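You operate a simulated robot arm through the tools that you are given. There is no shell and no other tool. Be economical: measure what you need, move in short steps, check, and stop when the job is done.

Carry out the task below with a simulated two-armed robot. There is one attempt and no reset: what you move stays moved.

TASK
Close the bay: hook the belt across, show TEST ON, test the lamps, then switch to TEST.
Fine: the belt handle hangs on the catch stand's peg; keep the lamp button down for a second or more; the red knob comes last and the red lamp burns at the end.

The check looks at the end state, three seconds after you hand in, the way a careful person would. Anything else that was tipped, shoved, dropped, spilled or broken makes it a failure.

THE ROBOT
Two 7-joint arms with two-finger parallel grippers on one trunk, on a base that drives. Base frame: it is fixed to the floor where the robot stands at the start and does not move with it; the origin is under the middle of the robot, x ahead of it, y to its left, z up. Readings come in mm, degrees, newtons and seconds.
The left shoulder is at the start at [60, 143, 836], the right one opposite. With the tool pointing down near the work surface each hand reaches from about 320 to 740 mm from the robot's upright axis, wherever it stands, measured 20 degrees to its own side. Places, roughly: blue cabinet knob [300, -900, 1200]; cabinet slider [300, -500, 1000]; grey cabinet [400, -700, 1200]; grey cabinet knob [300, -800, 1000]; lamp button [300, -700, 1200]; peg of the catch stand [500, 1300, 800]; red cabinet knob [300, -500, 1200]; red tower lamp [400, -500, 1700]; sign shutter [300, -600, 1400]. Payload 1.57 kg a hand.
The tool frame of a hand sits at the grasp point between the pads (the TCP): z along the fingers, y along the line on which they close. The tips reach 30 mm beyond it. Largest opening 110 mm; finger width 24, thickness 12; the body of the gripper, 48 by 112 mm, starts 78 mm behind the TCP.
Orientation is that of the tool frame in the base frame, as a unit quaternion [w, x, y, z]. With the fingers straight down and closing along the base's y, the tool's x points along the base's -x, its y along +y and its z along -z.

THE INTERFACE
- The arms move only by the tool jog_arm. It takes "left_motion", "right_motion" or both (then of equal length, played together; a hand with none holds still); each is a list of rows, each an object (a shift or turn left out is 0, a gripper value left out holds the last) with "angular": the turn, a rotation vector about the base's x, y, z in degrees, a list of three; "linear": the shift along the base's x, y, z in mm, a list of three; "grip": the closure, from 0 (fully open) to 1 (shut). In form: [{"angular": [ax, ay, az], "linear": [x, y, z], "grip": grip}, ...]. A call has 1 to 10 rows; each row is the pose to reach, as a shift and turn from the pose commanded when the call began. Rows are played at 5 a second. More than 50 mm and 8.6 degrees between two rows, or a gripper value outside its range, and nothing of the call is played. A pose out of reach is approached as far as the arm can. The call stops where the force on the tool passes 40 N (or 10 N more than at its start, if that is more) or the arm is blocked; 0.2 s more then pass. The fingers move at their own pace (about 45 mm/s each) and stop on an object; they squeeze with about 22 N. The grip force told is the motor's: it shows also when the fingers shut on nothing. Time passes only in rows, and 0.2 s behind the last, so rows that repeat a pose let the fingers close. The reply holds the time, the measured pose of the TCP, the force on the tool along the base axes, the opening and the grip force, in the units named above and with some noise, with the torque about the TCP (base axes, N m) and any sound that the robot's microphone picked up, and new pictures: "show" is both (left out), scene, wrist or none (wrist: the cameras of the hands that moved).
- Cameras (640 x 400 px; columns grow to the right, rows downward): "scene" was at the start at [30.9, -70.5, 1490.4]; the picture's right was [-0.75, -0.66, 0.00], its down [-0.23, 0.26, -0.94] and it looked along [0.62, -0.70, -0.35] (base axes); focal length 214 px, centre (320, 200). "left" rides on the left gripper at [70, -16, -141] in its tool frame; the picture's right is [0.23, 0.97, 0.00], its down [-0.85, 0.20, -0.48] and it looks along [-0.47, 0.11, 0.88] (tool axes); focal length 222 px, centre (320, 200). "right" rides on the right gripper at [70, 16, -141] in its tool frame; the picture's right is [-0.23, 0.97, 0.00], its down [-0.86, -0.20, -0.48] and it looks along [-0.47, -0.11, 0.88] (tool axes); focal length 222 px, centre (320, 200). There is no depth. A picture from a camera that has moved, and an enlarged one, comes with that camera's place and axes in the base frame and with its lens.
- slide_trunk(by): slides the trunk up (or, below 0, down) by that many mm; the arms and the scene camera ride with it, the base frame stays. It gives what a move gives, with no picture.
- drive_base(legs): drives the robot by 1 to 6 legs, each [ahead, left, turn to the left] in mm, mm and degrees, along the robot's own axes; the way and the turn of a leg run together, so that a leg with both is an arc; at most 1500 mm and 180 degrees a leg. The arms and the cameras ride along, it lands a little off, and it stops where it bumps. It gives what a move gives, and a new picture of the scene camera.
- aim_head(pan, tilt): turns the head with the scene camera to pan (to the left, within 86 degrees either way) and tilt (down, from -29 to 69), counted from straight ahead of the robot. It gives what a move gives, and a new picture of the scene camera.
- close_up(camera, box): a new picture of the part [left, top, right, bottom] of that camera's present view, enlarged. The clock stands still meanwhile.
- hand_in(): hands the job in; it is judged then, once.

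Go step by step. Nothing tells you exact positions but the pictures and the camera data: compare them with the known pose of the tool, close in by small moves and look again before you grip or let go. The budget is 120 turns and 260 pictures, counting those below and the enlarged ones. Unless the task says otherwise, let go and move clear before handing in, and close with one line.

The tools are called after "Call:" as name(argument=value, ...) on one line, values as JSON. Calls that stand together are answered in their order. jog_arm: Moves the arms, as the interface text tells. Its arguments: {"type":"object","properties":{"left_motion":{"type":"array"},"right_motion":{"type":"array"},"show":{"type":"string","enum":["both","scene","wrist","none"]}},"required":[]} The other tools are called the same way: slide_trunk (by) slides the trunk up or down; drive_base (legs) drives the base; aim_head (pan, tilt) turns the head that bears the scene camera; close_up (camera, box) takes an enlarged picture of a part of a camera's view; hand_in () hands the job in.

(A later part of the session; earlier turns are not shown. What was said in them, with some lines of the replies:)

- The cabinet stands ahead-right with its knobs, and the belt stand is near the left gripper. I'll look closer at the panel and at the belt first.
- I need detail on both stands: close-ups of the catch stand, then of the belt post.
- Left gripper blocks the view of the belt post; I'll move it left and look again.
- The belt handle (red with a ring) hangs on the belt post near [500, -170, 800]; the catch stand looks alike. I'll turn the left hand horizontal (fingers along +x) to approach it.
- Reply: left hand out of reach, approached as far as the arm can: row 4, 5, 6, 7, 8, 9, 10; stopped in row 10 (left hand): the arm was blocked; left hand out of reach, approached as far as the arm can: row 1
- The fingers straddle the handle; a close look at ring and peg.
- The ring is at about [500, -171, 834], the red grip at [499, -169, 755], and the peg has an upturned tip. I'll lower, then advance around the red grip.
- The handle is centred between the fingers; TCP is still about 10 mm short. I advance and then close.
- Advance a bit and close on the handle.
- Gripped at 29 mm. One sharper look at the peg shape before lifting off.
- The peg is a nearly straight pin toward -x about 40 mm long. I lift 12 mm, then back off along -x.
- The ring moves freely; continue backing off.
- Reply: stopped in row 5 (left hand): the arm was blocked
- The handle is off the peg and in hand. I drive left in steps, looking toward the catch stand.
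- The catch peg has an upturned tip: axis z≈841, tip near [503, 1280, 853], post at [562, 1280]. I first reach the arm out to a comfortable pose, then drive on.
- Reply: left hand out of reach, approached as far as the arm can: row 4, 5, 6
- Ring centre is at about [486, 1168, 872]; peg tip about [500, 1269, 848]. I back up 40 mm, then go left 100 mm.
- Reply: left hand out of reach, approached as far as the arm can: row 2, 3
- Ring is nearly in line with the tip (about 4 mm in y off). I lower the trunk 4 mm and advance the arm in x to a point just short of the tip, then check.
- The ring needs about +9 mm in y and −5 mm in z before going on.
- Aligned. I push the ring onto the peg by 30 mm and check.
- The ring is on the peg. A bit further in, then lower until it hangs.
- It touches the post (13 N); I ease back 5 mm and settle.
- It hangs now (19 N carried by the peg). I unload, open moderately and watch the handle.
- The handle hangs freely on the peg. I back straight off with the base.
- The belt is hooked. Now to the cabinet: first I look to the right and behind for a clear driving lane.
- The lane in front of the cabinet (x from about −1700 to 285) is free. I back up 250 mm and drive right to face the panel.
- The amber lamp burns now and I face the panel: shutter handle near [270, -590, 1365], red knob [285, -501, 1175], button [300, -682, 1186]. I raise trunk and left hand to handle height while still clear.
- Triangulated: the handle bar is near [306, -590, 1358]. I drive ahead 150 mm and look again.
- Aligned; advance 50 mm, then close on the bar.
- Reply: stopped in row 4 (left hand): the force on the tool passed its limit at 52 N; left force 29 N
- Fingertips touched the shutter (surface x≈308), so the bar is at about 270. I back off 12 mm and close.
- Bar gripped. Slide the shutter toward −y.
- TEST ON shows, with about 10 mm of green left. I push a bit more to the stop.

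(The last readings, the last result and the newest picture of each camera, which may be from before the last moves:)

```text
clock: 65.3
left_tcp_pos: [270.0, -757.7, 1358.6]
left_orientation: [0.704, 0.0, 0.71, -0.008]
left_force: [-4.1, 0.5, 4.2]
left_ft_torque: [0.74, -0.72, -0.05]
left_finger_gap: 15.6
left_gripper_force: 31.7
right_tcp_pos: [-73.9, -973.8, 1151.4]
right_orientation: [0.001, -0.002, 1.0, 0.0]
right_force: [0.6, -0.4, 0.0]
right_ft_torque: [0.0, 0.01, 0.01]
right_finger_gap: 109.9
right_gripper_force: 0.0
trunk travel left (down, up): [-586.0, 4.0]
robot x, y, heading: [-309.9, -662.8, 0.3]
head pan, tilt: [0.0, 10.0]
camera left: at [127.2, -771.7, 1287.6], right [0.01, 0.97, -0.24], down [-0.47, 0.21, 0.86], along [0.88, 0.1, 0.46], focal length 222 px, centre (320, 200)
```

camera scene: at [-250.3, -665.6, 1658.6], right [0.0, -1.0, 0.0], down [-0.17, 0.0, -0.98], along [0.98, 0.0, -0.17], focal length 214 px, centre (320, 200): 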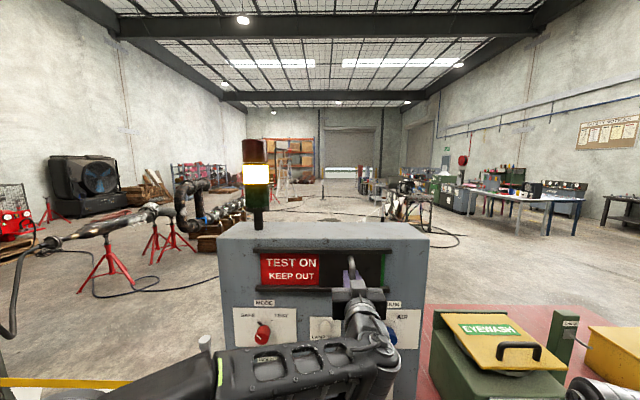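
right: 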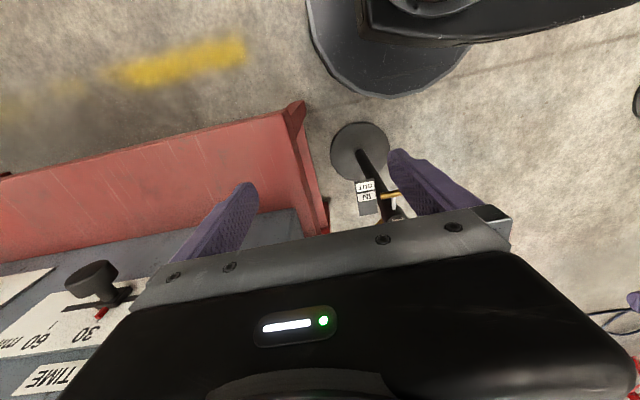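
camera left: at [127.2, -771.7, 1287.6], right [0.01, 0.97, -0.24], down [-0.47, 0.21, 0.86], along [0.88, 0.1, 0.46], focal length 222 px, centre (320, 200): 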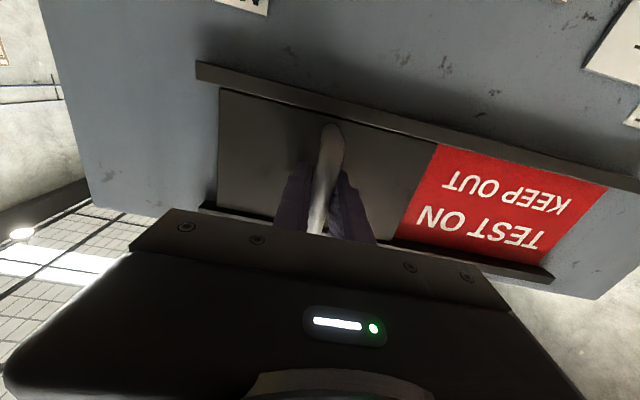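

The sign is fully over. Release the bar and back off.

Call:
jog_arm(left_motion=[{"grip": 0.6}, {"grip": 0.5}, {"grip": 0.5}, {"grip": 0.5}], show="none")

Call:
drive_base(legs=[[-150, 0, 0]])

Call:
jog_arm(left_motion=[{"linear": [0, 15, -40], "grip": 1}, {"linear": [0, 35, -80], "grip": 1}, {"linear": [0, 55, -120], "grip": 1}, {"linear": [0, 75, -160], "grip": 1}], show="both")

Call:
close_up(camera="scene", box=[220, 200, 420, 350])

```text
clock: 66.3
left_tcp_pos: [271.0, -756.5, 1355.8]
left_orientation: [0.704, 0.0, 0.71, -0.007]
left_force: [-0.3, 0.7, 0.6]
left_ft_torque: [-0.02, -0.01, 0.04]
left_finger_gap: 54.9
left_gripper_force: 0.1
right_tcp_pos: [-72.8, -973.0, 1151.3]
right_orientation: [0.0, -0.002, 1.0, 0.0]
right_force: [-0.1, -0.1, -0.5]
right_ft_torque: [0.0, 0.03, 0.0]
right_finger_gap: 110.0
right_gripper_force: 0.2
trunk travel left (down, up): [-586.0, 4.0]
robot x, y, heading: [-312.2, -661.2, 0.4]
head pan, tilt: [0.0, 10.0]
```

```text
clock: 67.7
left_tcp_pos: [116.8, -758.9, 1357.9]
left_orientation: [0.704, 0.001, 0.71, -0.009]
left_force: [0.4, -0.1, 0.2]
left_ft_torque: [0.02, 0.02, -0.03]
left_finger_gap: 55.2
left_gripper_force: 0.1
right_tcp_pos: [-228.0, -975.6, 1151.2]
right_orientation: [0.001, -0.001, 1.0, -0.001]
right_force: [-0.7, -0.1, -0.3]
right_ft_torque: [0.03, -0.01, -0.02]
right_finger_gap: 110.0
right_gripper_force: 0.2
trunk travel left (down, up): [-586.0, 4.0]
robot x, y, heading: [-463.3, -664.4, 0.1]
head pan, tilt: [0.0, 10.0]
camera scene: at [-403.4, -665.8, 1658.5], right [0.0, -1.0, 0.0], down [-0.17, 0.0, -0.98], along [0.98, 0.0, -0.17], focal length 214 px, centre (320, 200)
```

scene: 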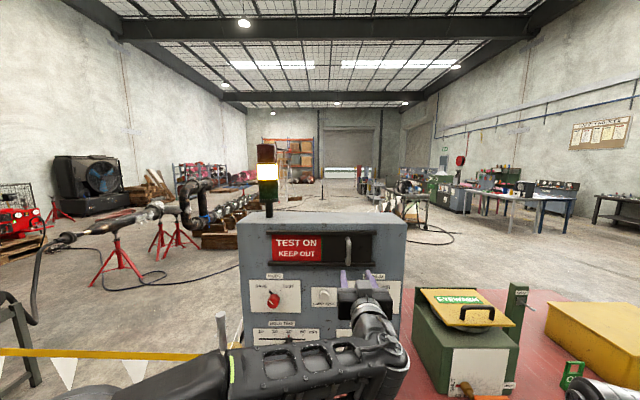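

```text
clock: 68.7
left_tcp_pos: [117.7, -682.0, 1196.0]
left_orientation: [0.704, 0.001, 0.71, -0.01]
left_force: [0.2, 0.2, -0.9]
left_ft_torque: [0.01, -0.01, -0.03]
left_finger_gap: 0.0
left_gripper_force: 18.9
right_tcp_pos: [-225.8, -974.4, 1150.6]
right_orientation: [0.0, -0.001, 1.0, 0.0]
right_force: [0.8, 0.8, 0.8]
right_ft_torque: [-0.02, 0.01, 0.0]
right_finger_gap: 110.0
right_gripper_force: 0.1
trunk travel left (down, up): [-586.0, 4.0]
robot x, y, heading: [-464.9, -665.3, 0.2]
head pan, tilt: [0.0, 10.0]
camera scene: at [-400.7, -665.4, 1658.5], right [0.0, -1.0, 0.0], down [-0.17, 0.0, -0.98], along [0.98, 0.0, -0.17], focal length 214 px, centre (320, 200)
camera left: at [-25.0, -695.8, 1127.6], right [0.01, 0.97, -0.24], down [-0.47, 0.22, 0.86], along [0.88, 0.1, 0.46], focal length 222 px, centre (320, 200)
```

scene: 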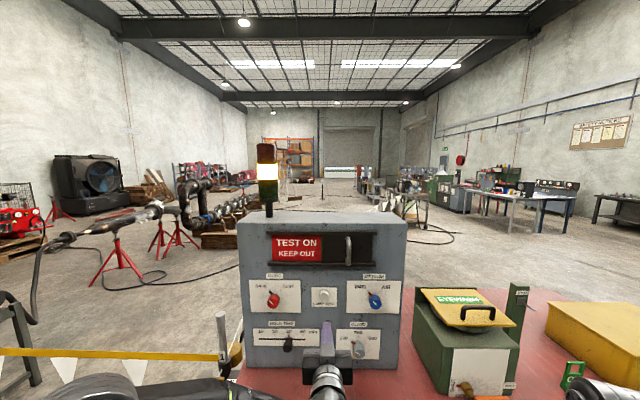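
left: 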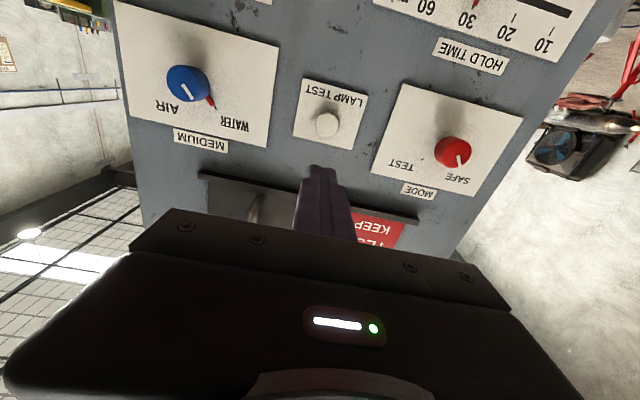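

```text
2.67 times, centred on (320, 275) of scene
camera zoom: at [-400.7, -665.4, 1658.5], right [0.0, -1.0, 0.0], down [-0.17, 0.0, -0.98], along [0.98, 0.0, -0.17], focal length 572 px, centre (320, 0)
```

zoom: 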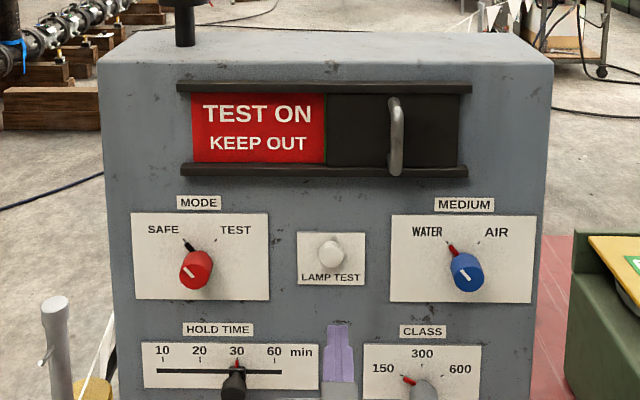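

Lamp button is at about [300, -678, 1180]. With fingers shut I approach it.

Call:
drive_base(legs=[[100, 0, 0]])

Call:
jog_arm(left_motion=[{"angular": [0, 0, 0.8], "linear": [0, 3, -10]}, {"angular": [0, 0, 0.8], "linear": [0, 3, -15]}], show="wrist")

Call:
close_up(camera="scene", box=[270, 240, 370, 340])

```text
clock: 69.8
left_tcp_pos: [219.5, -680.9, 1196.2]
left_orientation: [0.704, 0.001, 0.71, -0.007]
left_force: [0.7, -0.7, -0.3]
left_ft_torque: [0.02, -0.02, 0.0]
left_finger_gap: 0.0
left_gripper_force: 20.7
right_tcp_pos: [-122.5, -974.9, 1151.0]
right_orientation: [-0.001, -0.001, 1.0, 0.0]
right_force: [0.5, -0.1, 0.1]
right_ft_torque: [0.01, 0.06, 0.03]
right_finger_gap: 110.1
right_gripper_force: 0.0
trunk travel left (down, up): [-586.0, 4.0]
robot x, y, heading: [-364.5, -668.8, 0.2]
head pan, tilt: [0.0, 10.0]
camera scene: at [-298.0, -665.6, 1658.4], right [0.0, -1.0, 0.0], down [-0.17, 0.0, -0.98], along [0.98, 0.0, -0.17], focal length 214 px, centre (320, 200)
```

scene: 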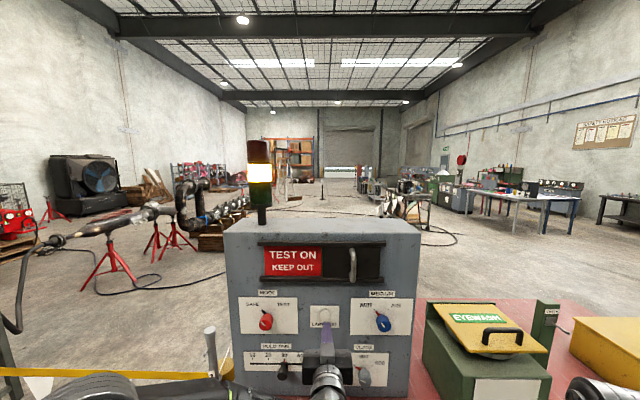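

```text
clock: 70.4
left_tcp_pos: [217.9, -680.0, 1181.3]
left_orientation: [0.704, -0.003, 0.71, -0.004]
left_force: [-0.5, -0.4, 0.1]
left_ft_torque: [0.0, -0.02, 0.02]
left_finger_gap: 0.0
left_gripper_force: 21.3
right_tcp_pos: [-124.8, -974.9, 1151.4]
right_orientation: [0.0, -0.001, 1.0, 0.0]
right_force: [0.1, 0.1, -0.1]
right_ft_torque: [-0.03, -0.01, -0.01]
right_finger_gap: 109.9
right_gripper_force: 0.1
trunk travel left (down, up): [-586.0, 4.0]
robot x, y, heading: [-361.9, -665.9, 0.0]
head pan, tilt: [0.0, 10.0]
camera left: at [75.5, -695.2, 1113.1], right [0.0, 0.97, -0.24], down [-0.47, 0.21, 0.86], along [0.88, 0.11, 0.46], focal length 222 px, centre (320, 200)
```

left: 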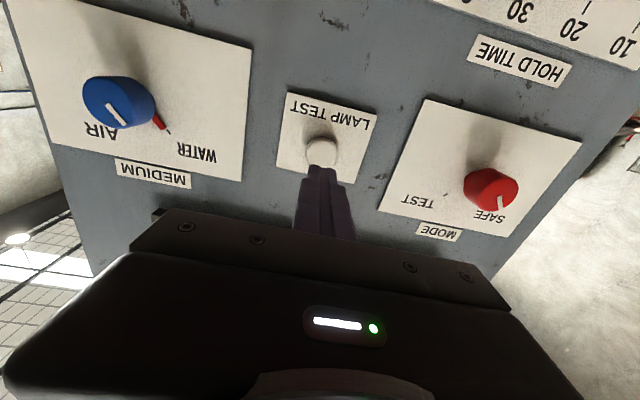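

```text
4.00 times, centred on (320, 290) of scene
camera zoom: at [-300.3, -665.6, 1658.5], right [0.0, -1.0, 0.0], down [-0.17, 0.0, -0.98], along [0.98, 0.0, -0.17], focal length 858 px, centre (320, -160)
```

zoom: 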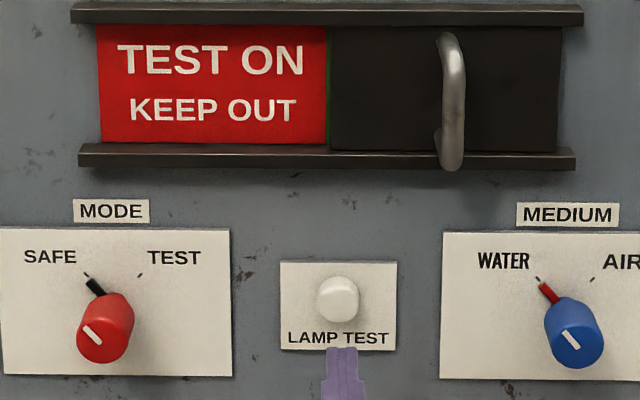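

Nearly on axis; I lower 6 mm and advance close to the button.

Call:
jog_arm(left_motion=[{"linear": [8, 1, -3]}, {"linear": [16, 2, -6]}, {"linear": [24, 2, -6]}, {"linear": [30, 2, -6]}], show="wrist")

Call:
close_up(camera="scene", box=[290, 280, 360, 340])

```text
clock: 71.4
left_tcp_pos: [248.3, -678.2, 1174.8]
left_orientation: [0.704, -0.004, 0.711, -0.004]
left_force: [0.4, -0.4, 0.1]
left_ft_torque: [-0.01, 0.03, 0.0]
left_finger_gap: 0.0
left_gripper_force: 20.7
right_tcp_pos: [-124.8, -974.9, 1151.6]
right_orientation: [0.0, -0.001, 1.0, 0.0]
right_force: [-0.5, 0.9, 0.1]
right_ft_torque: [0.01, 0.02, -0.04]
right_finger_gap: 109.8
right_gripper_force: 0.2
trunk travel left (down, up): [-586.0, 4.0]
robot x, y, heading: [-360.5, -660.2, 0.2]
head pan, tilt: [0.0, 10.0]
camera left: at [106.2, -693.3, 1105.9], right [0.0, 0.97, -0.24], down [-0.47, 0.21, 0.86], along [0.88, 0.11, 0.46], focal length 222 px, centre (320, 200)
```

left: 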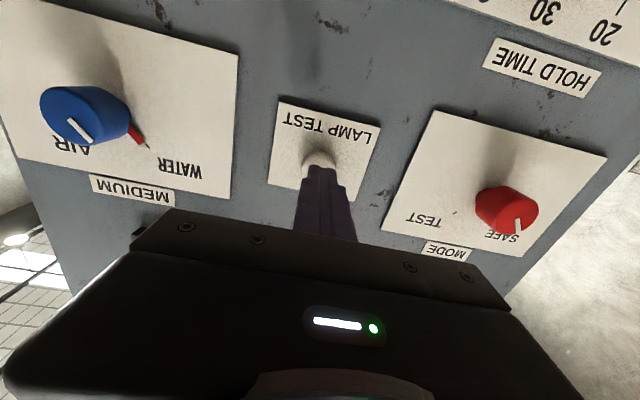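

```text
6.67 times, centred on (325, 310) of scene
camera zoom: at [-299.9, -665.6, 1658.4], right [0.0, -1.0, 0.0], down [-0.17, 0.0, -0.98], along [0.98, 0.0, -0.17], focal length 1430 px, centre (287, -533)
```

zoom: 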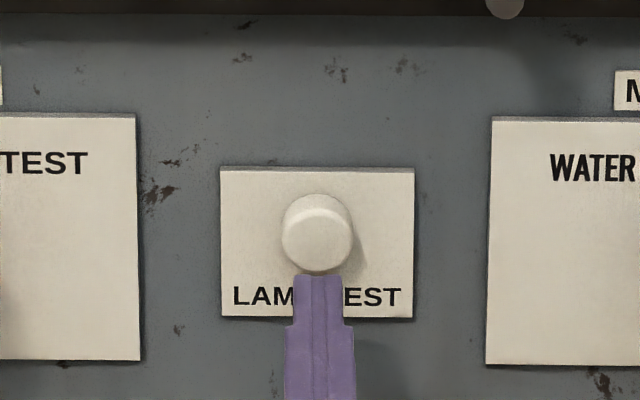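

The two views agree on the button at roughly x≈308, z≈1177. I press forward slowly.

Call:
jog_arm(left_motion=[{"linear": [10, 0, 2]}, {"linear": [18, 0, 2]}, {"linear": [24, 0, 2]}, {"linear": [28, 0, 2]}, {"linear": [32, 0, 2]}, {"linear": [35, 0, 2]}, {"linear": [35, 0, 2]}], show="both")

Call:
close_up(camera="scene", box=[230, 130, 370, 340])

```text
clock: 73.0
left_tcp_pos: [280.1, -678.1, 1178.1]
left_orientation: [0.704, -0.002, 0.711, -0.004]
left_force: [-28.3, 4.7, -10.7]
left_ft_torque: [-0.06, 0.17, 0.08]
left_finger_gap: 0.0
left_gripper_force: 21.4
right_tcp_pos: [-129.1, -974.7, 1151.4]
right_orientation: [0.001, -0.001, 1.0, 0.0]
right_force: [0.5, -0.3, 0.4]
right_ft_torque: [0.0, -0.01, -0.01]
right_finger_gap: 110.0
right_gripper_force: 0.1
trunk travel left (down, up): [-586.0, 4.0]
robot x, y, heading: [-361.0, -665.1, 0.1]
head pan, tilt: [0.0, 10.0]
heard: click
camera scene: at [-304.6, -664.8, 1658.5], right [0.0, -1.0, 0.0], down [-0.17, 0.0, -0.99], along [0.99, 0.0, -0.17], focal length 214 px, centre (320, 200)
camera left: at [137.4, -693.1, 1108.1], right [0.0, 0.97, -0.24], down [-0.47, 0.21, 0.86], along [0.88, 0.11, 0.46], focal length 222 px, centre (320, 200)
```

scene: 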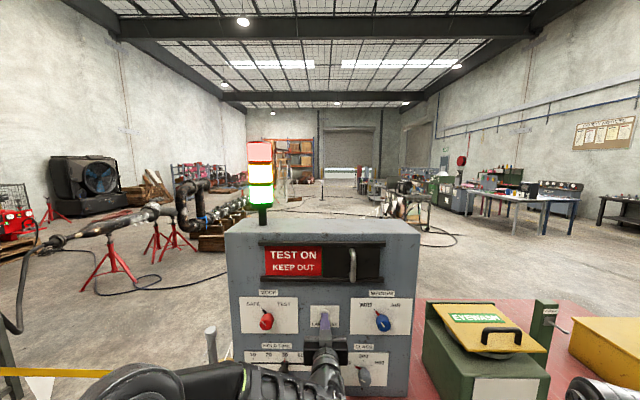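
left: 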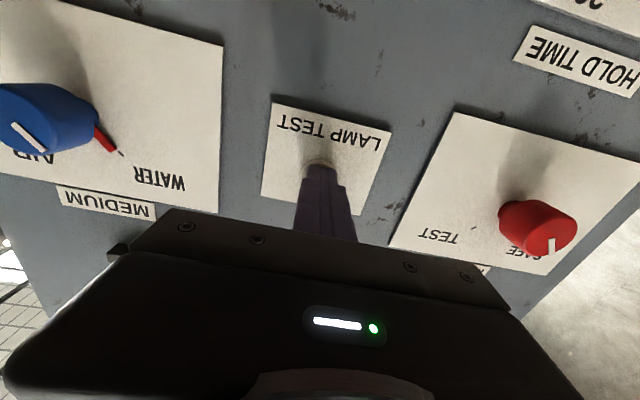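

```text
1.90 times, centred on (300, 235) of scene
camera zoom: at [-304.6, -664.8, 1658.5], right [0.0, -1.0, 0.0], down [-0.17, 0.0, -0.99], along [0.99, 0.0, -0.17], focal length 408 px, centre (358, 133)
```

zoom: 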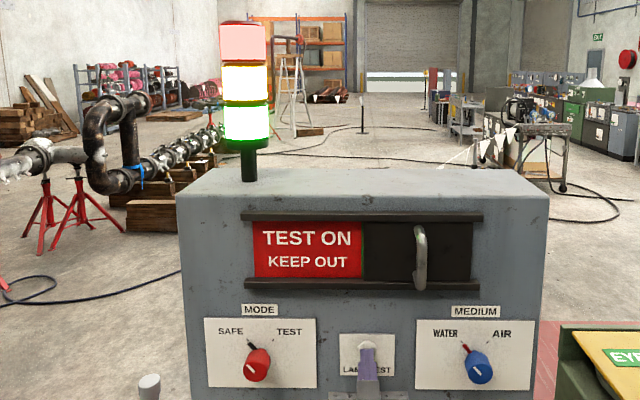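

All three lamps are lit and it clicked; I keep the button down for 2 s more, then withdraw.

Call:
jog_arm(left_motion=[{"linear": [0, 0, 0]}, {"linear": [0, 0, 0]}, {"linear": [0, 0, 0]}, {"linear": [0, 0, 0]}, {"linear": [0, 0, 0]}, {"linear": [0, 0, 0]}, {"linear": [0, 0, 0]}, {"linear": [0, 0, 0]}, {"linear": [0, 0, 0]}, {"linear": [0, 0, 0]}], show="scene")

Call:
jog_arm(left_motion=[{"linear": [-10, 0, 0]}, {"linear": [-25, 0, 0]}, {"linear": [-40, 0, 0]}], show="none")

Call:
drive_base(legs=[[-90, 0, 0]])

```text
clock: 75.2
left_tcp_pos: [280.0, -679.4, 1178.0]
left_orientation: [0.705, -0.002, 0.709, -0.003]
left_force: [-30.2, 2.4, -12.1]
left_ft_torque: [-0.02, 0.23, 0.05]
left_finger_gap: 0.3
left_gripper_force: 21.7
right_tcp_pos: [-127.5, -973.7, 1152.5]
right_orientation: [0.002, -0.001, 1.0, -0.001]
right_force: [0.2, -0.2, -0.4]
right_ft_torque: [0.0, -0.05, -0.01]
right_finger_gap: 110.2
right_gripper_force: 0.1
trunk travel left (down, up): [-586.0, 4.0]
robot x, y, heading: [-363.4, -668.2, -0.2]
head pan, tilt: [0.0, 10.0]
camera scene: at [-304.3, -665.2, 1658.6], right [0.0, -1.0, 0.0], down [-0.17, 0.0, -0.99], along [0.99, 0.0, -0.17], focal length 214 px, centre (320, 200)
```

scene: 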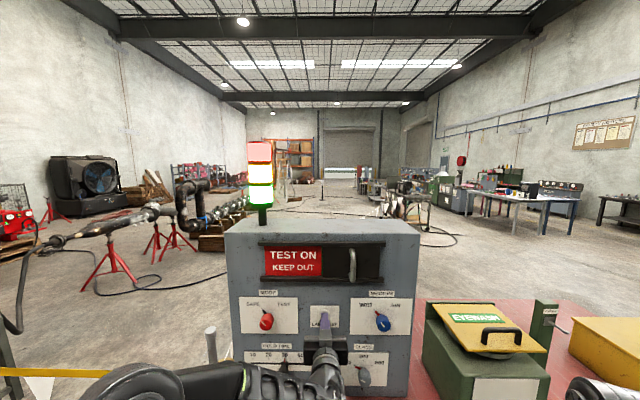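

```text
clock: 76.0
left_tcp_pos: [244.2, -677.0, 1178.7]
left_orientation: [0.705, -0.004, 0.709, -0.003]
left_force: [-0.2, 0.2, -0.2]
left_ft_torque: [0.02, -0.01, 0.01]
left_finger_gap: 0.3
left_gripper_force: 21.9
right_tcp_pos: [-124.7, -974.3, 1150.5]
right_orientation: [0.0, 0.0, 1.0, 0.0]
right_force: [0.2, -0.3, 0.3]
right_ft_torque: [0.01, 0.02, 0.0]
right_finger_gap: 109.9
right_gripper_force: 0.1
trunk travel left (down, up): [-586.0, 4.0]
robot x, y, heading: [-364.8, -662.5, 0.1]
head pan, tilt: [0.0, 10.0]
```

```text
clock: 77.2
left_tcp_pos: [150.7, -677.4, 1179.4]
left_orientation: [0.705, -0.005, 0.71, -0.003]
left_force: [0.3, -0.3, 0.4]
left_ft_torque: [-0.01, 0.07, -0.01]
left_finger_gap: 0.0
left_gripper_force: 21.3
right_tcp_pos: [-216.5, -974.9, 1151.5]
right_orientation: [0.001, -0.002, 1.0, 0.0]
right_force: [-0.9, -0.1, 0.4]
right_ft_torque: [0.02, -0.02, 0.01]
right_finger_gap: 110.1
right_gripper_force: 0.1
trunk travel left (down, up): [-586.0, 4.0]
robot x, y, heading: [-453.4, -667.7, 0.1]
head pan, tilt: [0.0, 10.0]
camera scene: at [-392.4, -665.7, 1658.5], right [0.0, -1.0, 0.0], down [-0.17, 0.0, -0.98], along [0.98, 0.0, -0.17], focal length 214 px, centre (320, 200)
```

scene: 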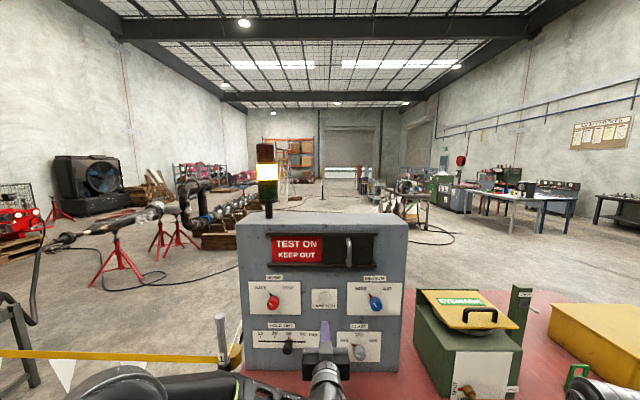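

Lamps returned to amber after the test. Next the red knob at about [280–315, -497, 1166]; I drive left 130 mm, then roll the hand −45° about x in front of it with fingers open.

Call:
drive_base(legs=[[0, 130, 0]])

Call:
jog_arm(left_motion=[{"angular": [-8, 0, 0], "linear": [0, 10, -2], "grip": 0.2}, {"angular": [-16, 0, 0], "linear": [0, 20, -4], "grip": 0.2}, {"angular": [-24, 0, 0], "linear": [0, 30, -6], "grip": 0.2}, {"angular": [-32, 0, 0], "linear": [0, 40, -8], "grip": 0.2}, {"angular": [-40, 0, 0], "linear": [0, 45, -10], "grip": 0.2}, {"angular": [-45, 0, 0], "linear": [0, 50, -12], "grip": 0.2}, {"angular": [-45, 0, 0], "linear": [0, 50, -12], "grip": 0.2}], show="both")

Call:
close_up(camera="scene", box=[240, 240, 400, 360])

```text
clock: 78.4
left_tcp_pos: [152.8, -547.4, 1178.6]
left_orientation: [0.704, -0.004, 0.71, -0.004]
left_force: [-0.8, -0.2, -0.1]
left_ft_torque: [-0.01, 0.0, -0.03]
left_finger_gap: 0.0
left_gripper_force: 21.5
right_tcp_pos: [-215.8, -843.7, 1151.3]
right_orientation: [-0.001, -0.001, 1.0, -0.001]
right_force: [-1.3, 0.6, 0.0]
right_ft_torque: [-0.03, 0.02, 0.02]
right_finger_gap: 110.1
right_gripper_force: 0.0
trunk travel left (down, up): [-586.0, 4.0]
robot x, y, heading: [-449.6, -533.3, -0.0]
head pan, tilt: [0.0, 10.0]
camera scene: at [-390.9, -533.6, 1658.5], right [0.0, -1.0, 0.0], down [-0.17, 0.0, -0.98], along [0.98, 0.0, -0.17], focal length 214 px, centre (320, 200)
```

scene: 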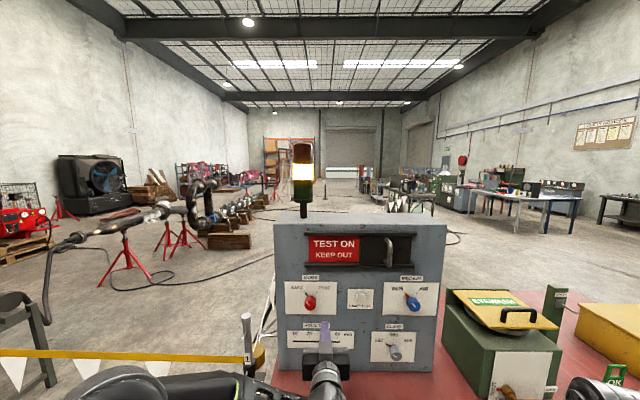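

```text
clock: 80.0
left_tcp_pos: [152.9, -498.0, 1167.1]
left_orientation: [0.649, -0.273, 0.654, -0.276]
left_force: [-0.1, 0.5, 0.0]
left_ft_torque: [0.05, -0.02, 0.0]
left_finger_gap: 88.0
left_gripper_force: 0.1
right_tcp_pos: [-215.9, -844.7, 1150.5]
right_orientation: [0.0, -0.001, 1.0, 0.0]
right_force: [0.0, 0.0, 0.0]
right_ft_torque: [0.01, 0.02, 0.02]
right_finger_gap: 110.0
right_gripper_force: 0.0
trunk travel left (down, up): [-586.0, 4.0]
robot x, y, heading: [-456.0, -534.6, 0.1]
head pan, tilt: [0.0, 10.0]
camera scene: at [-390.8, -535.9, 1658.5], right [0.0, -1.0, 0.0], down [-0.17, 0.0, -0.98], along [0.98, 0.0, -0.17], focal length 214 px, centre (320, 200)
camera left: at [11.1, -557.0, 1128.8], right [0.0, 0.52, -0.85], down [-0.47, 0.75, 0.46], along [0.88, 0.4, 0.24], focal length 222 px, centre (320, 200)
```

scene: 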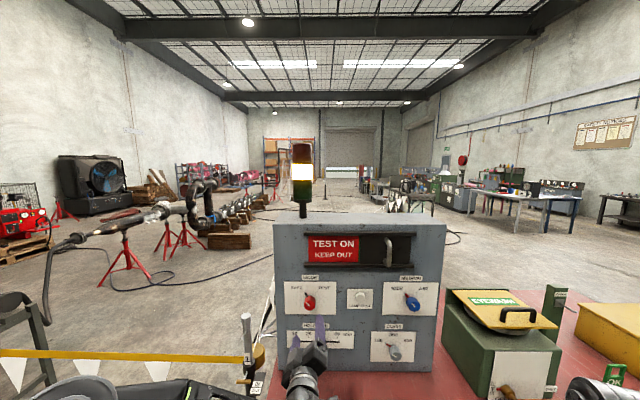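
left: 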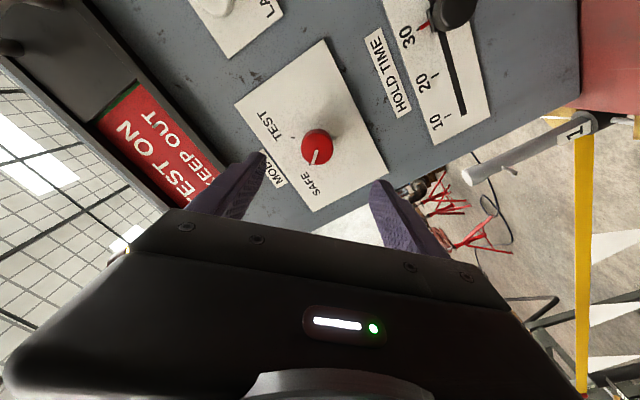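

```text
3.33 times, centred on (320, 300) of scene
camera zoom: at [-390.8, -535.9, 1658.5], right [0.0, -1.0, 0.0], down [-0.17, 0.0, -0.98], along [0.98, 0.0, -0.17], focal length 715 px, centre (320, -133)
```

zoom: 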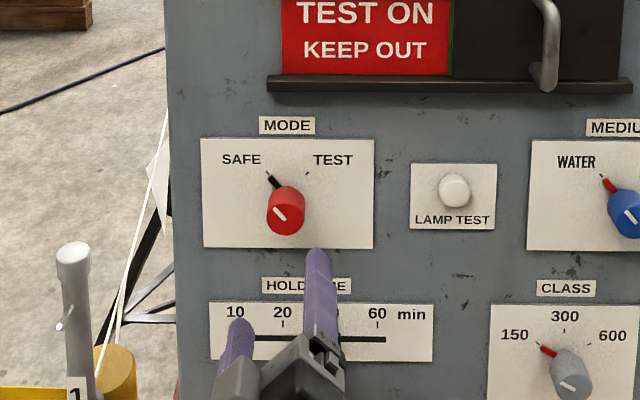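

Well aligned. Drive ahead 95 mm and check.

Call:
drive_base(legs=[[95, 0, 0]])

Call:
jog_arm(left_motion=[{"linear": [2, 0, 0]}, {"linear": [5, 0, 0]}], show="wrist")

Call:
close_up(camera="scene", box=[270, 250, 370, 350])

```text
clock: 81.2
left_tcp_pos: [247.8, -496.2, 1163.9]
left_orientation: [0.649, -0.273, 0.655, -0.274]
left_force: [0.2, 0.5, 0.6]
left_ft_torque: [-0.01, 0.01, 0.02]
left_finger_gap: 87.8
left_gripper_force: 0.0
right_tcp_pos: [-120.5, -844.3, 1151.2]
right_orientation: [0.0, -0.002, 1.0, 0.0]
right_force: [0.0, -0.2, -0.5]
right_ft_torque: [0.0, 0.02, -0.01]
right_finger_gap: 110.0
right_gripper_force: 0.1
trunk travel left (down, up): [-586.0, 4.0]
robot x, y, heading: [-361.4, -535.4, 0.3]
head pan, tilt: [0.0, 10.0]
camera scene: at [-295.0, -535.3, 1658.4], right [0.0, -1.0, 0.0], down [-0.17, 0.0, -0.98], along [0.98, 0.0, -0.17], focal length 214 px, centre (320, 200)
```

scene: 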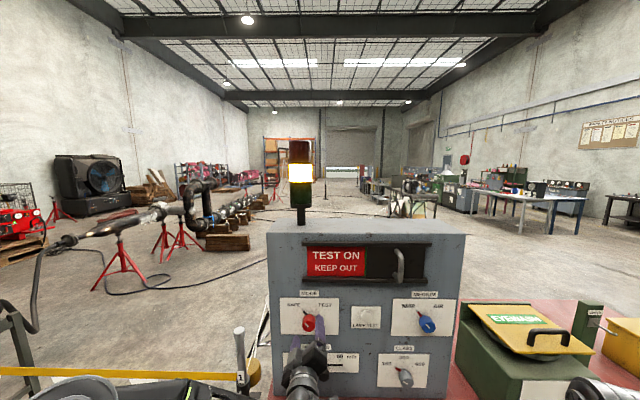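

```text
clock: 81.8
left_tcp_pos: [251.6, -496.1, 1166.6]
left_orientation: [0.65, -0.273, 0.654, -0.274]
left_force: [-0.3, -0.6, -0.2]
left_ft_torque: [-0.03, 0.01, -0.05]
left_finger_gap: 88.2
left_gripper_force: 0.1
right_tcp_pos: [-120.7, -843.1, 1149.5]
right_orientation: [-0.001, -0.002, 1.0, 0.0]
right_force: [0.4, 0.7, -0.3]
right_ft_torque: [0.0, 0.01, 0.02]
right_finger_gap: 110.0
right_gripper_force: 0.1
trunk travel left (down, up): [-586.0, 4.0]
robot x, y, heading: [-360.7, -535.0, 0.3]
head pan, tilt: [0.0, 10.0]
camera left: at [110.0, -555.8, 1128.7], right [0.0, 0.52, -0.85], down [-0.47, 0.75, 0.46], along [0.88, 0.41, 0.24], focal length 222 px, centre (320, 200)
```

left: 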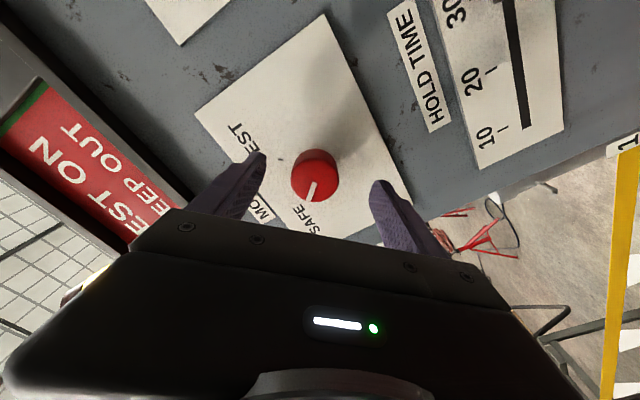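

```text
4.00 times, centred on (320, 300) of scene
camera zoom: at [-297.2, -535.2, 1658.5], right [0.0, -1.0, 0.0], down [-0.17, 0.0, -0.98], along [0.98, 0.0, -0.17], focal length 858 px, centre (320, -200)
```

zoom: 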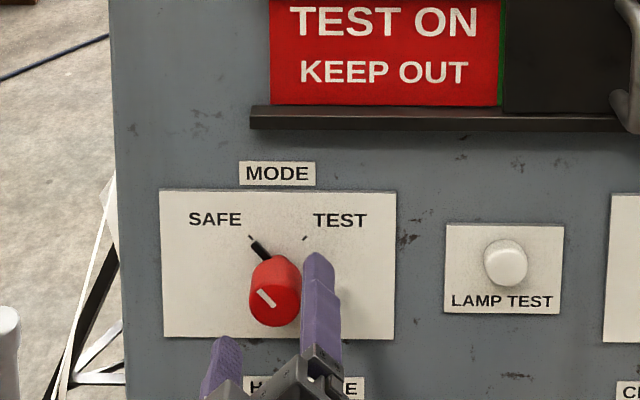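

Knob is between the fingers; advance 20 mm (+4 mm up) and check contact.

Call:
jog_arm(left_motion=[{"linear": [6, 0, 3]}, {"linear": [12, 0, 4]}, {"linear": [17, 0, 4]}, {"linear": [20, 0, 4]}], show="wrist")

Call:
close_up(camera="scene", box=[270, 250, 370, 350])

```text
clock: 82.8
left_tcp_pos: [271.7, -495.1, 1169.9]
left_orientation: [0.65, -0.272, 0.654, -0.274]
left_force: [-0.8, -0.4, -0.6]
left_ft_torque: [-0.04, -0.01, 0.01]
left_finger_gap: 87.9
left_gripper_force: 0.1
right_tcp_pos: [-121.8, -844.2, 1150.6]
right_orientation: [0.0, -0.002, 1.0, 0.001]
right_force: [-0.1, -0.3, -1.4]
right_ft_torque: [-0.02, 0.05, 0.0]
right_finger_gap: 110.0
right_gripper_force: 0.1
trunk travel left (down, up): [-586.0, 4.0]
robot x, y, heading: [-358.3, -530.2, 0.3]
head pan, tilt: [0.0, 10.0]
camera left: at [129.7, -555.8, 1132.5], right [0.0, 0.52, -0.85], down [-0.47, 0.75, 0.46], along [0.88, 0.41, 0.24], focal length 222 px, centre (320, 200)
```

left: 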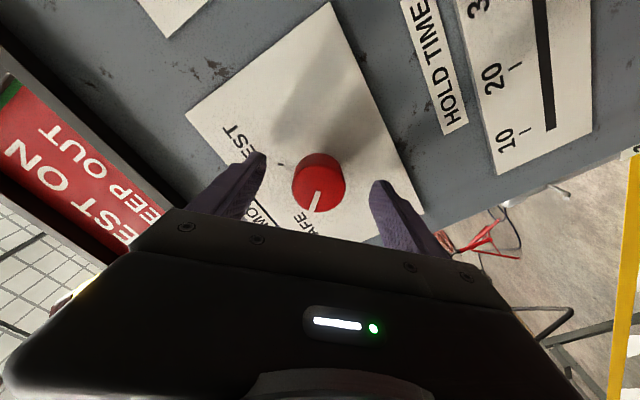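

```text
4.00 times, centred on (320, 300) of scene
camera zoom: at [-297.0, -535.3, 1658.5], right [0.0, -1.0, 0.0], down [-0.17, 0.0, -0.98], along [0.98, 0.0, -0.17], focal length 858 px, centre (320, -200)
```

zoom: 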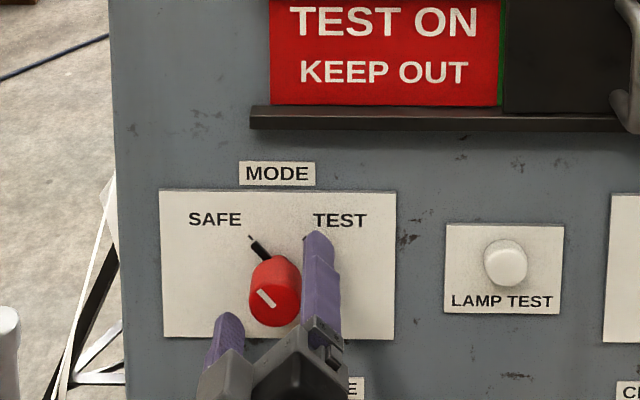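

Good overlap; close on the knob.

Call:
jog_arm(left_motion=[{"grip": 0.5}, {"grip": 0.6}, {"grip": 0.7}, {"grip": 0.8}, {"grip": 0.9}, {"grip": 0.9}], show="wrist")

```text
clock: 84.2
left_tcp_pos: [271.3, -497.1, 1171.2]
left_orientation: [0.65, -0.272, 0.654, -0.275]
left_force: [2.6, -2.7, 3.5]
left_ft_torque: [0.0, -0.67, -0.85]
left_finger_gap: 39.6
left_gripper_force: 39.7
right_tcp_pos: [-121.1, -845.0, 1150.2]
right_orientation: [-0.001, -0.001, 1.0, 0.0]
right_force: [-0.7, -0.5, -0.7]
right_ft_torque: [-0.02, 0.0, 0.01]
right_finger_gap: 110.1
right_gripper_force: 0.0
trunk travel left (down, up): [-586.0, 4.0]
robot x, y, heading: [-356.0, -531.7, 0.1]
head pan, tilt: [0.0, 10.0]
camera left: at [129.6, -556.4, 1133.2], right [0.0, 0.52, -0.85], down [-0.47, 0.75, 0.46], along [0.88, 0.4, 0.24], focal length 222 px, centre (320, 200)
```

left: 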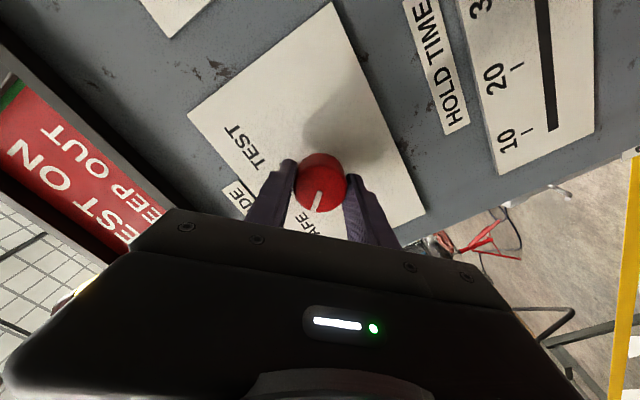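

Gripped at 40 mm. Turn clockwise (+x) 48° first.

Call:
jog_arm(left_motion=[{"angular": [8, 0, 0]}, {"angular": [16, 0, 0]}, {"angular": [24, 0, 0]}, {"angular": [32, 0, 0]}, {"angular": [40, 0, 0]}, {"angular": [48, 0, 0]}], show="both")

Call:
close_up(camera="scene", box=[270, 250, 370, 350])

```text
clock: 85.5
left_tcp_pos: [271.3, -498.9, 1170.7]
left_orientation: [0.706, 0.016, 0.708, 0.015]
left_force: [5.8, -7.7, 11.3]
left_ft_torque: [-0.01, -0.86, -1.33]
left_finger_gap: 39.4
left_gripper_force: 44.2
right_tcp_pos: [-122.0, -845.3, 1150.6]
right_orientation: [0.0, -0.001, 1.0, 0.0]
right_force: [-0.3, -0.2, 0.1]
right_ft_torque: [-0.03, 0.05, 0.05]
right_finger_gap: 110.2
right_gripper_force: 0.0
trunk travel left (down, up): [-586.0, 4.0]
robot x, y, heading: [-357.3, -533.6, -0.1]
head pan, tilt: [0.0, 10.0]
camera scene: at [-297.3, -536.6, 1658.6], right [0.0, -1.0, 0.0], down [-0.17, 0.0, -0.98], along [0.98, 0.0, -0.17], focal length 214 px, centre (320, 200)
camera left: at [129.7, -509.7, 1100.3], right [0.0, 0.98, -0.18], down [-0.48, 0.16, 0.87], along [0.88, 0.09, 0.47], focal length 222 px, centre (320, 200)
```

scene: 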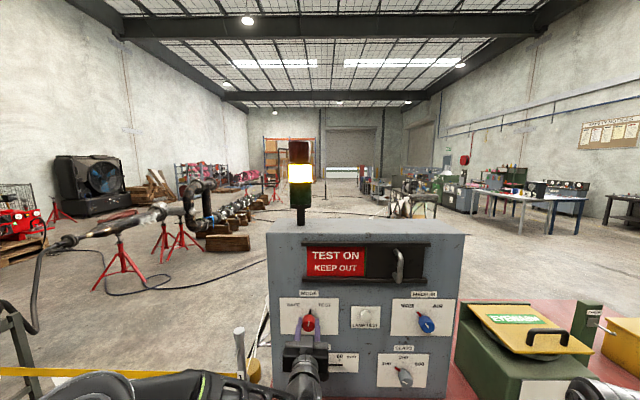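
left: 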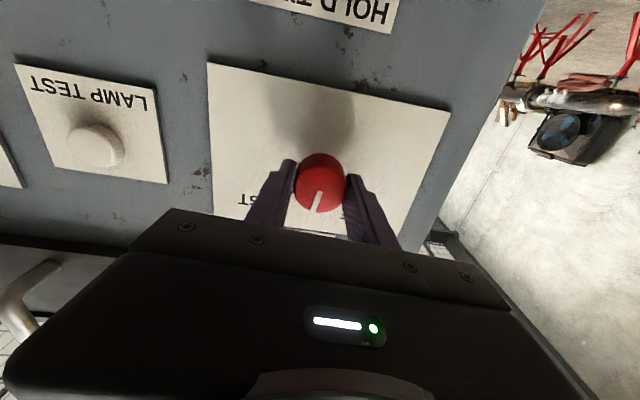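

```text
4.00 times, centred on (320, 300) of scene
camera zoom: at [-297.3, -536.6, 1658.6], right [0.0, -1.0, 0.0], down [-0.17, 0.0, -0.98], along [0.98, 0.0, -0.17], focal length 858 px, centre (320, -200)
```

zoom: 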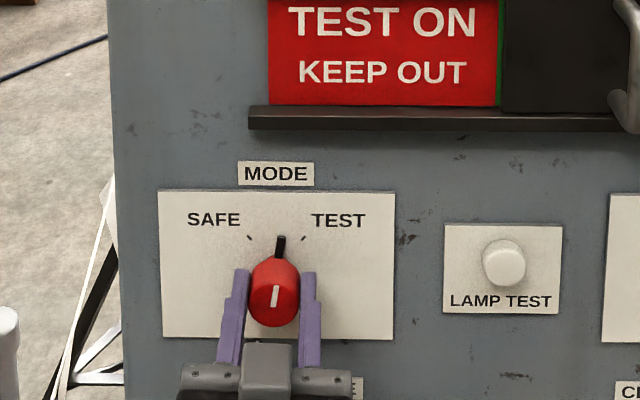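

The pointer is now upright. I relieve the side load and turn another 42°.

Call:
jog_arm(left_motion=[{"angular": [8, 0, 0], "linear": [0, -1, 1]}, {"angular": [16, 0, 0], "linear": [0, -1, 2]}, {"angular": [24, 0, 0], "linear": [0, -1, 2]}, {"angular": [32, 0, 0], "linear": [0, -1, 2]}, {"angular": [38, 0, 0], "linear": [0, -1, 2]}, {"angular": [42, 0, 0], "linear": [0, -1, 2]}], show="scene")

Call:
close_up(camera="scene", box=[270, 250, 370, 350])

```text
clock: 87.0
left_tcp_pos: [271.6, -497.8, 1169.0]
left_orientation: [0.651, 0.268, 0.657, 0.268]
left_force: [-3.8, -5.0, -4.8]
left_ft_torque: [-0.56, 0.68, -0.74]
left_finger_gap: 39.7
left_gripper_force: 44.9
right_tcp_pos: [-122.0, -844.8, 1150.9]
right_orientation: [0.0, -0.002, 1.0, 0.001]
right_force: [-0.5, 0.2, 0.3]
right_ft_torque: [0.0, 0.01, 0.04]
right_finger_gap: 110.1
right_gripper_force: 0.1
trunk travel left (down, up): [-586.0, 4.0]
robot x, y, heading: [-359.5, -534.8, 0.3]
head pan, tilt: [0.0, 10.0]
camera scene: at [-297.1, -536.2, 1658.3], right [0.0, -1.0, 0.0], down [-0.17, 0.0, -0.98], along [0.98, 0.0, -0.17], focal length 214 px, centre (320, 200)
```

scene: 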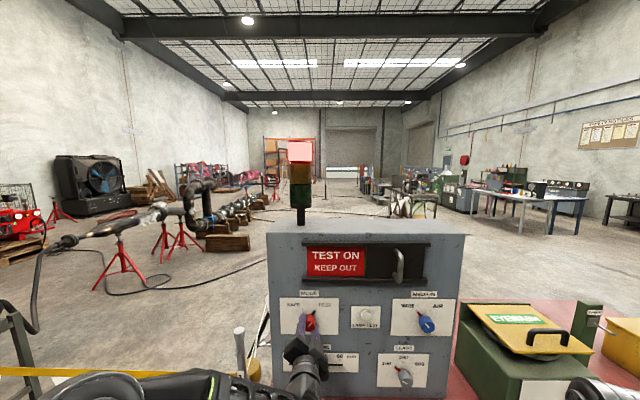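

```text
4.00 times, centred on (320, 300) of scene
camera zoom: at [-297.1, -536.2, 1658.3], right [0.0, -1.0, 0.0], down [-0.17, 0.0, -0.98], along [0.98, 0.0, -0.17], focal length 858 px, centre (320, -200)
```

zoom: 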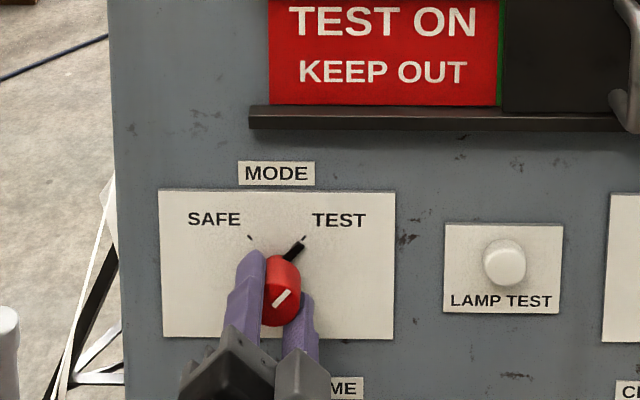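

The knob points to TEST and the red lamp burns. I release and back straight off.

Call:
jog_arm(left_motion=[{"grip": 0.6}, {"grip": 0.4}, {"grip": 0.2}, {"grip": 0.2}, {"grip": 0.2}], show="none")

Call:
drive_base(legs=[[-250, 0, 0]])

Call:
close_up(camera="scene", box=[250, 130, 430, 340])

Call:
aim_head(pan=50, tilt=25)

```text
clock: 88.2
left_tcp_pos: [271.8, -497.4, 1170.9]
left_orientation: [0.653, 0.266, 0.656, 0.269]
left_force: [0.0, -0.9, 1.3]
left_ft_torque: [-0.02, 0.0, -0.01]
left_finger_gap: 88.0
left_gripper_force: 0.1
right_tcp_pos: [-121.0, -843.3, 1151.3]
right_orientation: [0.0, -0.002, 1.0, -0.001]
right_force: [-0.2, 0.3, 0.0]
right_ft_torque: [-0.01, 0.01, 0.02]
right_finger_gap: 110.1
right_gripper_force: 0.1
trunk travel left (down, up): [-586.0, 4.0]
robot x, y, heading: [-357.9, -534.7, 0.1]
head pan, tilt: [0.0, 10.0]
```

```text
clock: 90.0
left_tcp_pos: [23.7, -497.6, 1172.1]
left_orientation: [0.653, 0.265, 0.657, 0.269]
left_force: [-0.9, -0.5, 0.1]
left_ft_torque: [0.01, -0.02, 0.01]
left_finger_gap: 88.1
left_gripper_force: 0.1
right_tcp_pos: [-368.0, -843.4, 1150.8]
right_orientation: [0.0, -0.002, 1.0, 0.0]
right_force: [-0.8, 0.8, 0.1]
right_ft_torque: [0.01, -0.01, 0.0]
right_finger_gap: 110.2
right_gripper_force: 0.1
trunk travel left (down, up): [-586.0, 4.0]
robot x, y, heading: [-605.3, -534.5, 0.2]
head pan, tilt: [0.0, 10.0]
camera scene: at [-545.2, -536.4, 1658.5], right [0.01, -1.0, 0.0], down [-0.17, 0.0, -0.98], along [0.98, 0.01, -0.17], focal length 214 px, centre (320, 200)
```

scene: 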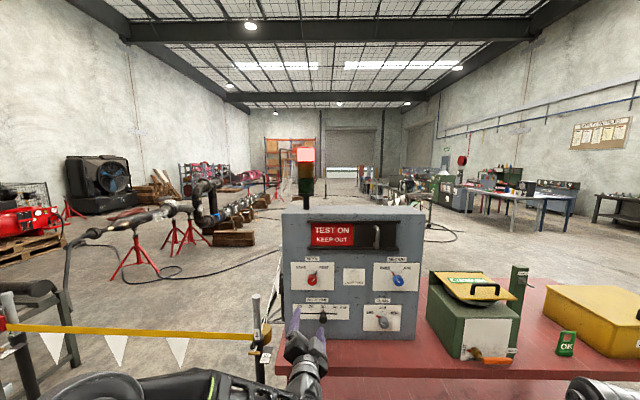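

```text
1.90 times, centred on (340, 235) of scene
camera zoom: at [-545.2, -536.4, 1658.5], right [0.01, -1.0, 0.0], down [-0.17, 0.0, -0.98], along [0.98, 0.01, -0.17], focal length 408 px, centre (282, 133)
```

zoom: 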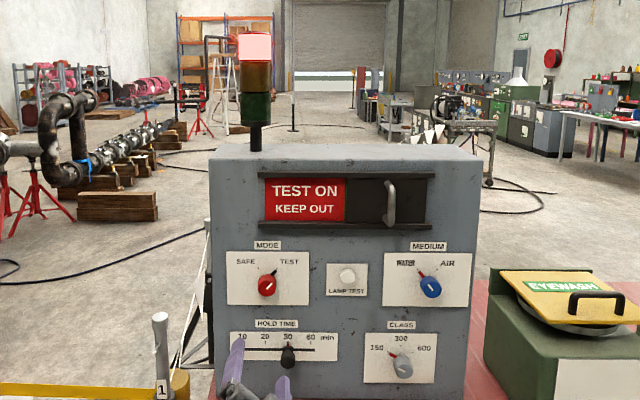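

```text
clock: 91.1
left_tcp_pos: [25.3, -497.2, 1171.6]
left_orientation: [0.653, 0.266, 0.656, 0.27]
left_force: [-0.4, -0.5, -0.1]
left_ft_torque: [0.03, -0.03, -0.02]
left_finger_gap: 87.9
left_gripper_force: 0.1
right_tcp_pos: [-367.2, -845.4, 1150.9]
right_orientation: [0.0, -0.003, 1.0, 0.001]
right_force: [-0.1, -0.3, -0.3]
right_ft_torque: [0.01, 0.0, 0.02]
right_finger_gap: 110.1
right_gripper_force: 0.0
trunk travel left (down, up): [-586.0, 4.0]
robot x, y, heading: [-607.5, -535.5, 0.3]
head pan, tilt: [50.0, 25.0]
camera scene: at [-577.8, -466.1, 1634.1], right [0.77, -0.64, 0.0], down [-0.27, -0.32, -0.91], along [0.58, 0.7, -0.42], focal length 214 px, centre (320, 200)
```

scene: 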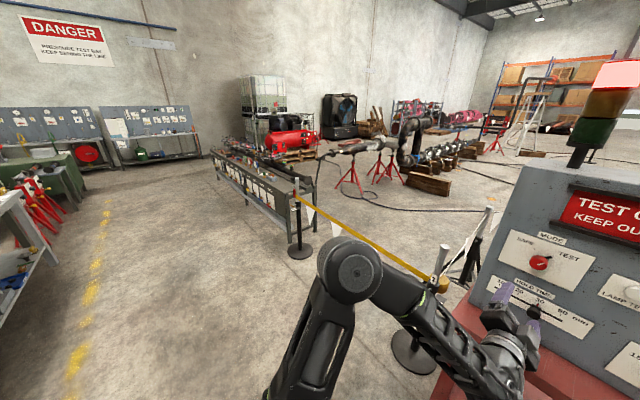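

Call:
close_up(camera="scene", box=[270, 165, 340, 225])

```text
6.67 times, centred on (305, 195) of scene
camera zoom: at [-577.8, -466.1, 1634.1], right [0.77, -0.64, 0.0], down [-0.27, -0.32, -0.91], along [0.58, 0.7, -0.42], focal length 1430 px, centre (420, 233)
```

zoom: 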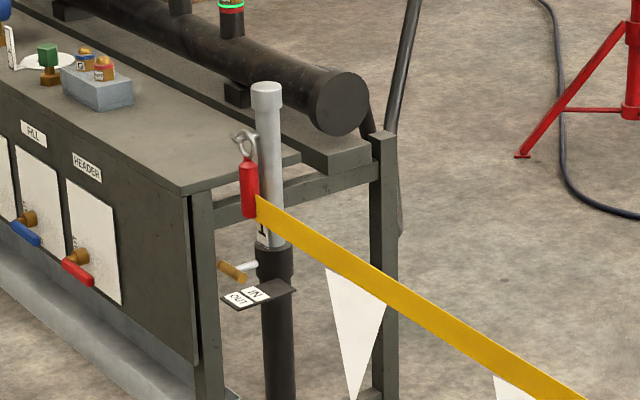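

The belt handle hangs on the peg, TEST ON shows, the lamps were tested, the knob is on TEST and the red lamp burns; I hand in.

Call:
hand_in()

```text
The job is handed in.
```

The bay is closed: the belt handle hangs on the catch stand's peg, the sign shows TEST ON, the lamp button was held down for over two seconds, and the red knob was turned last to TEST, so the red lamp burns.
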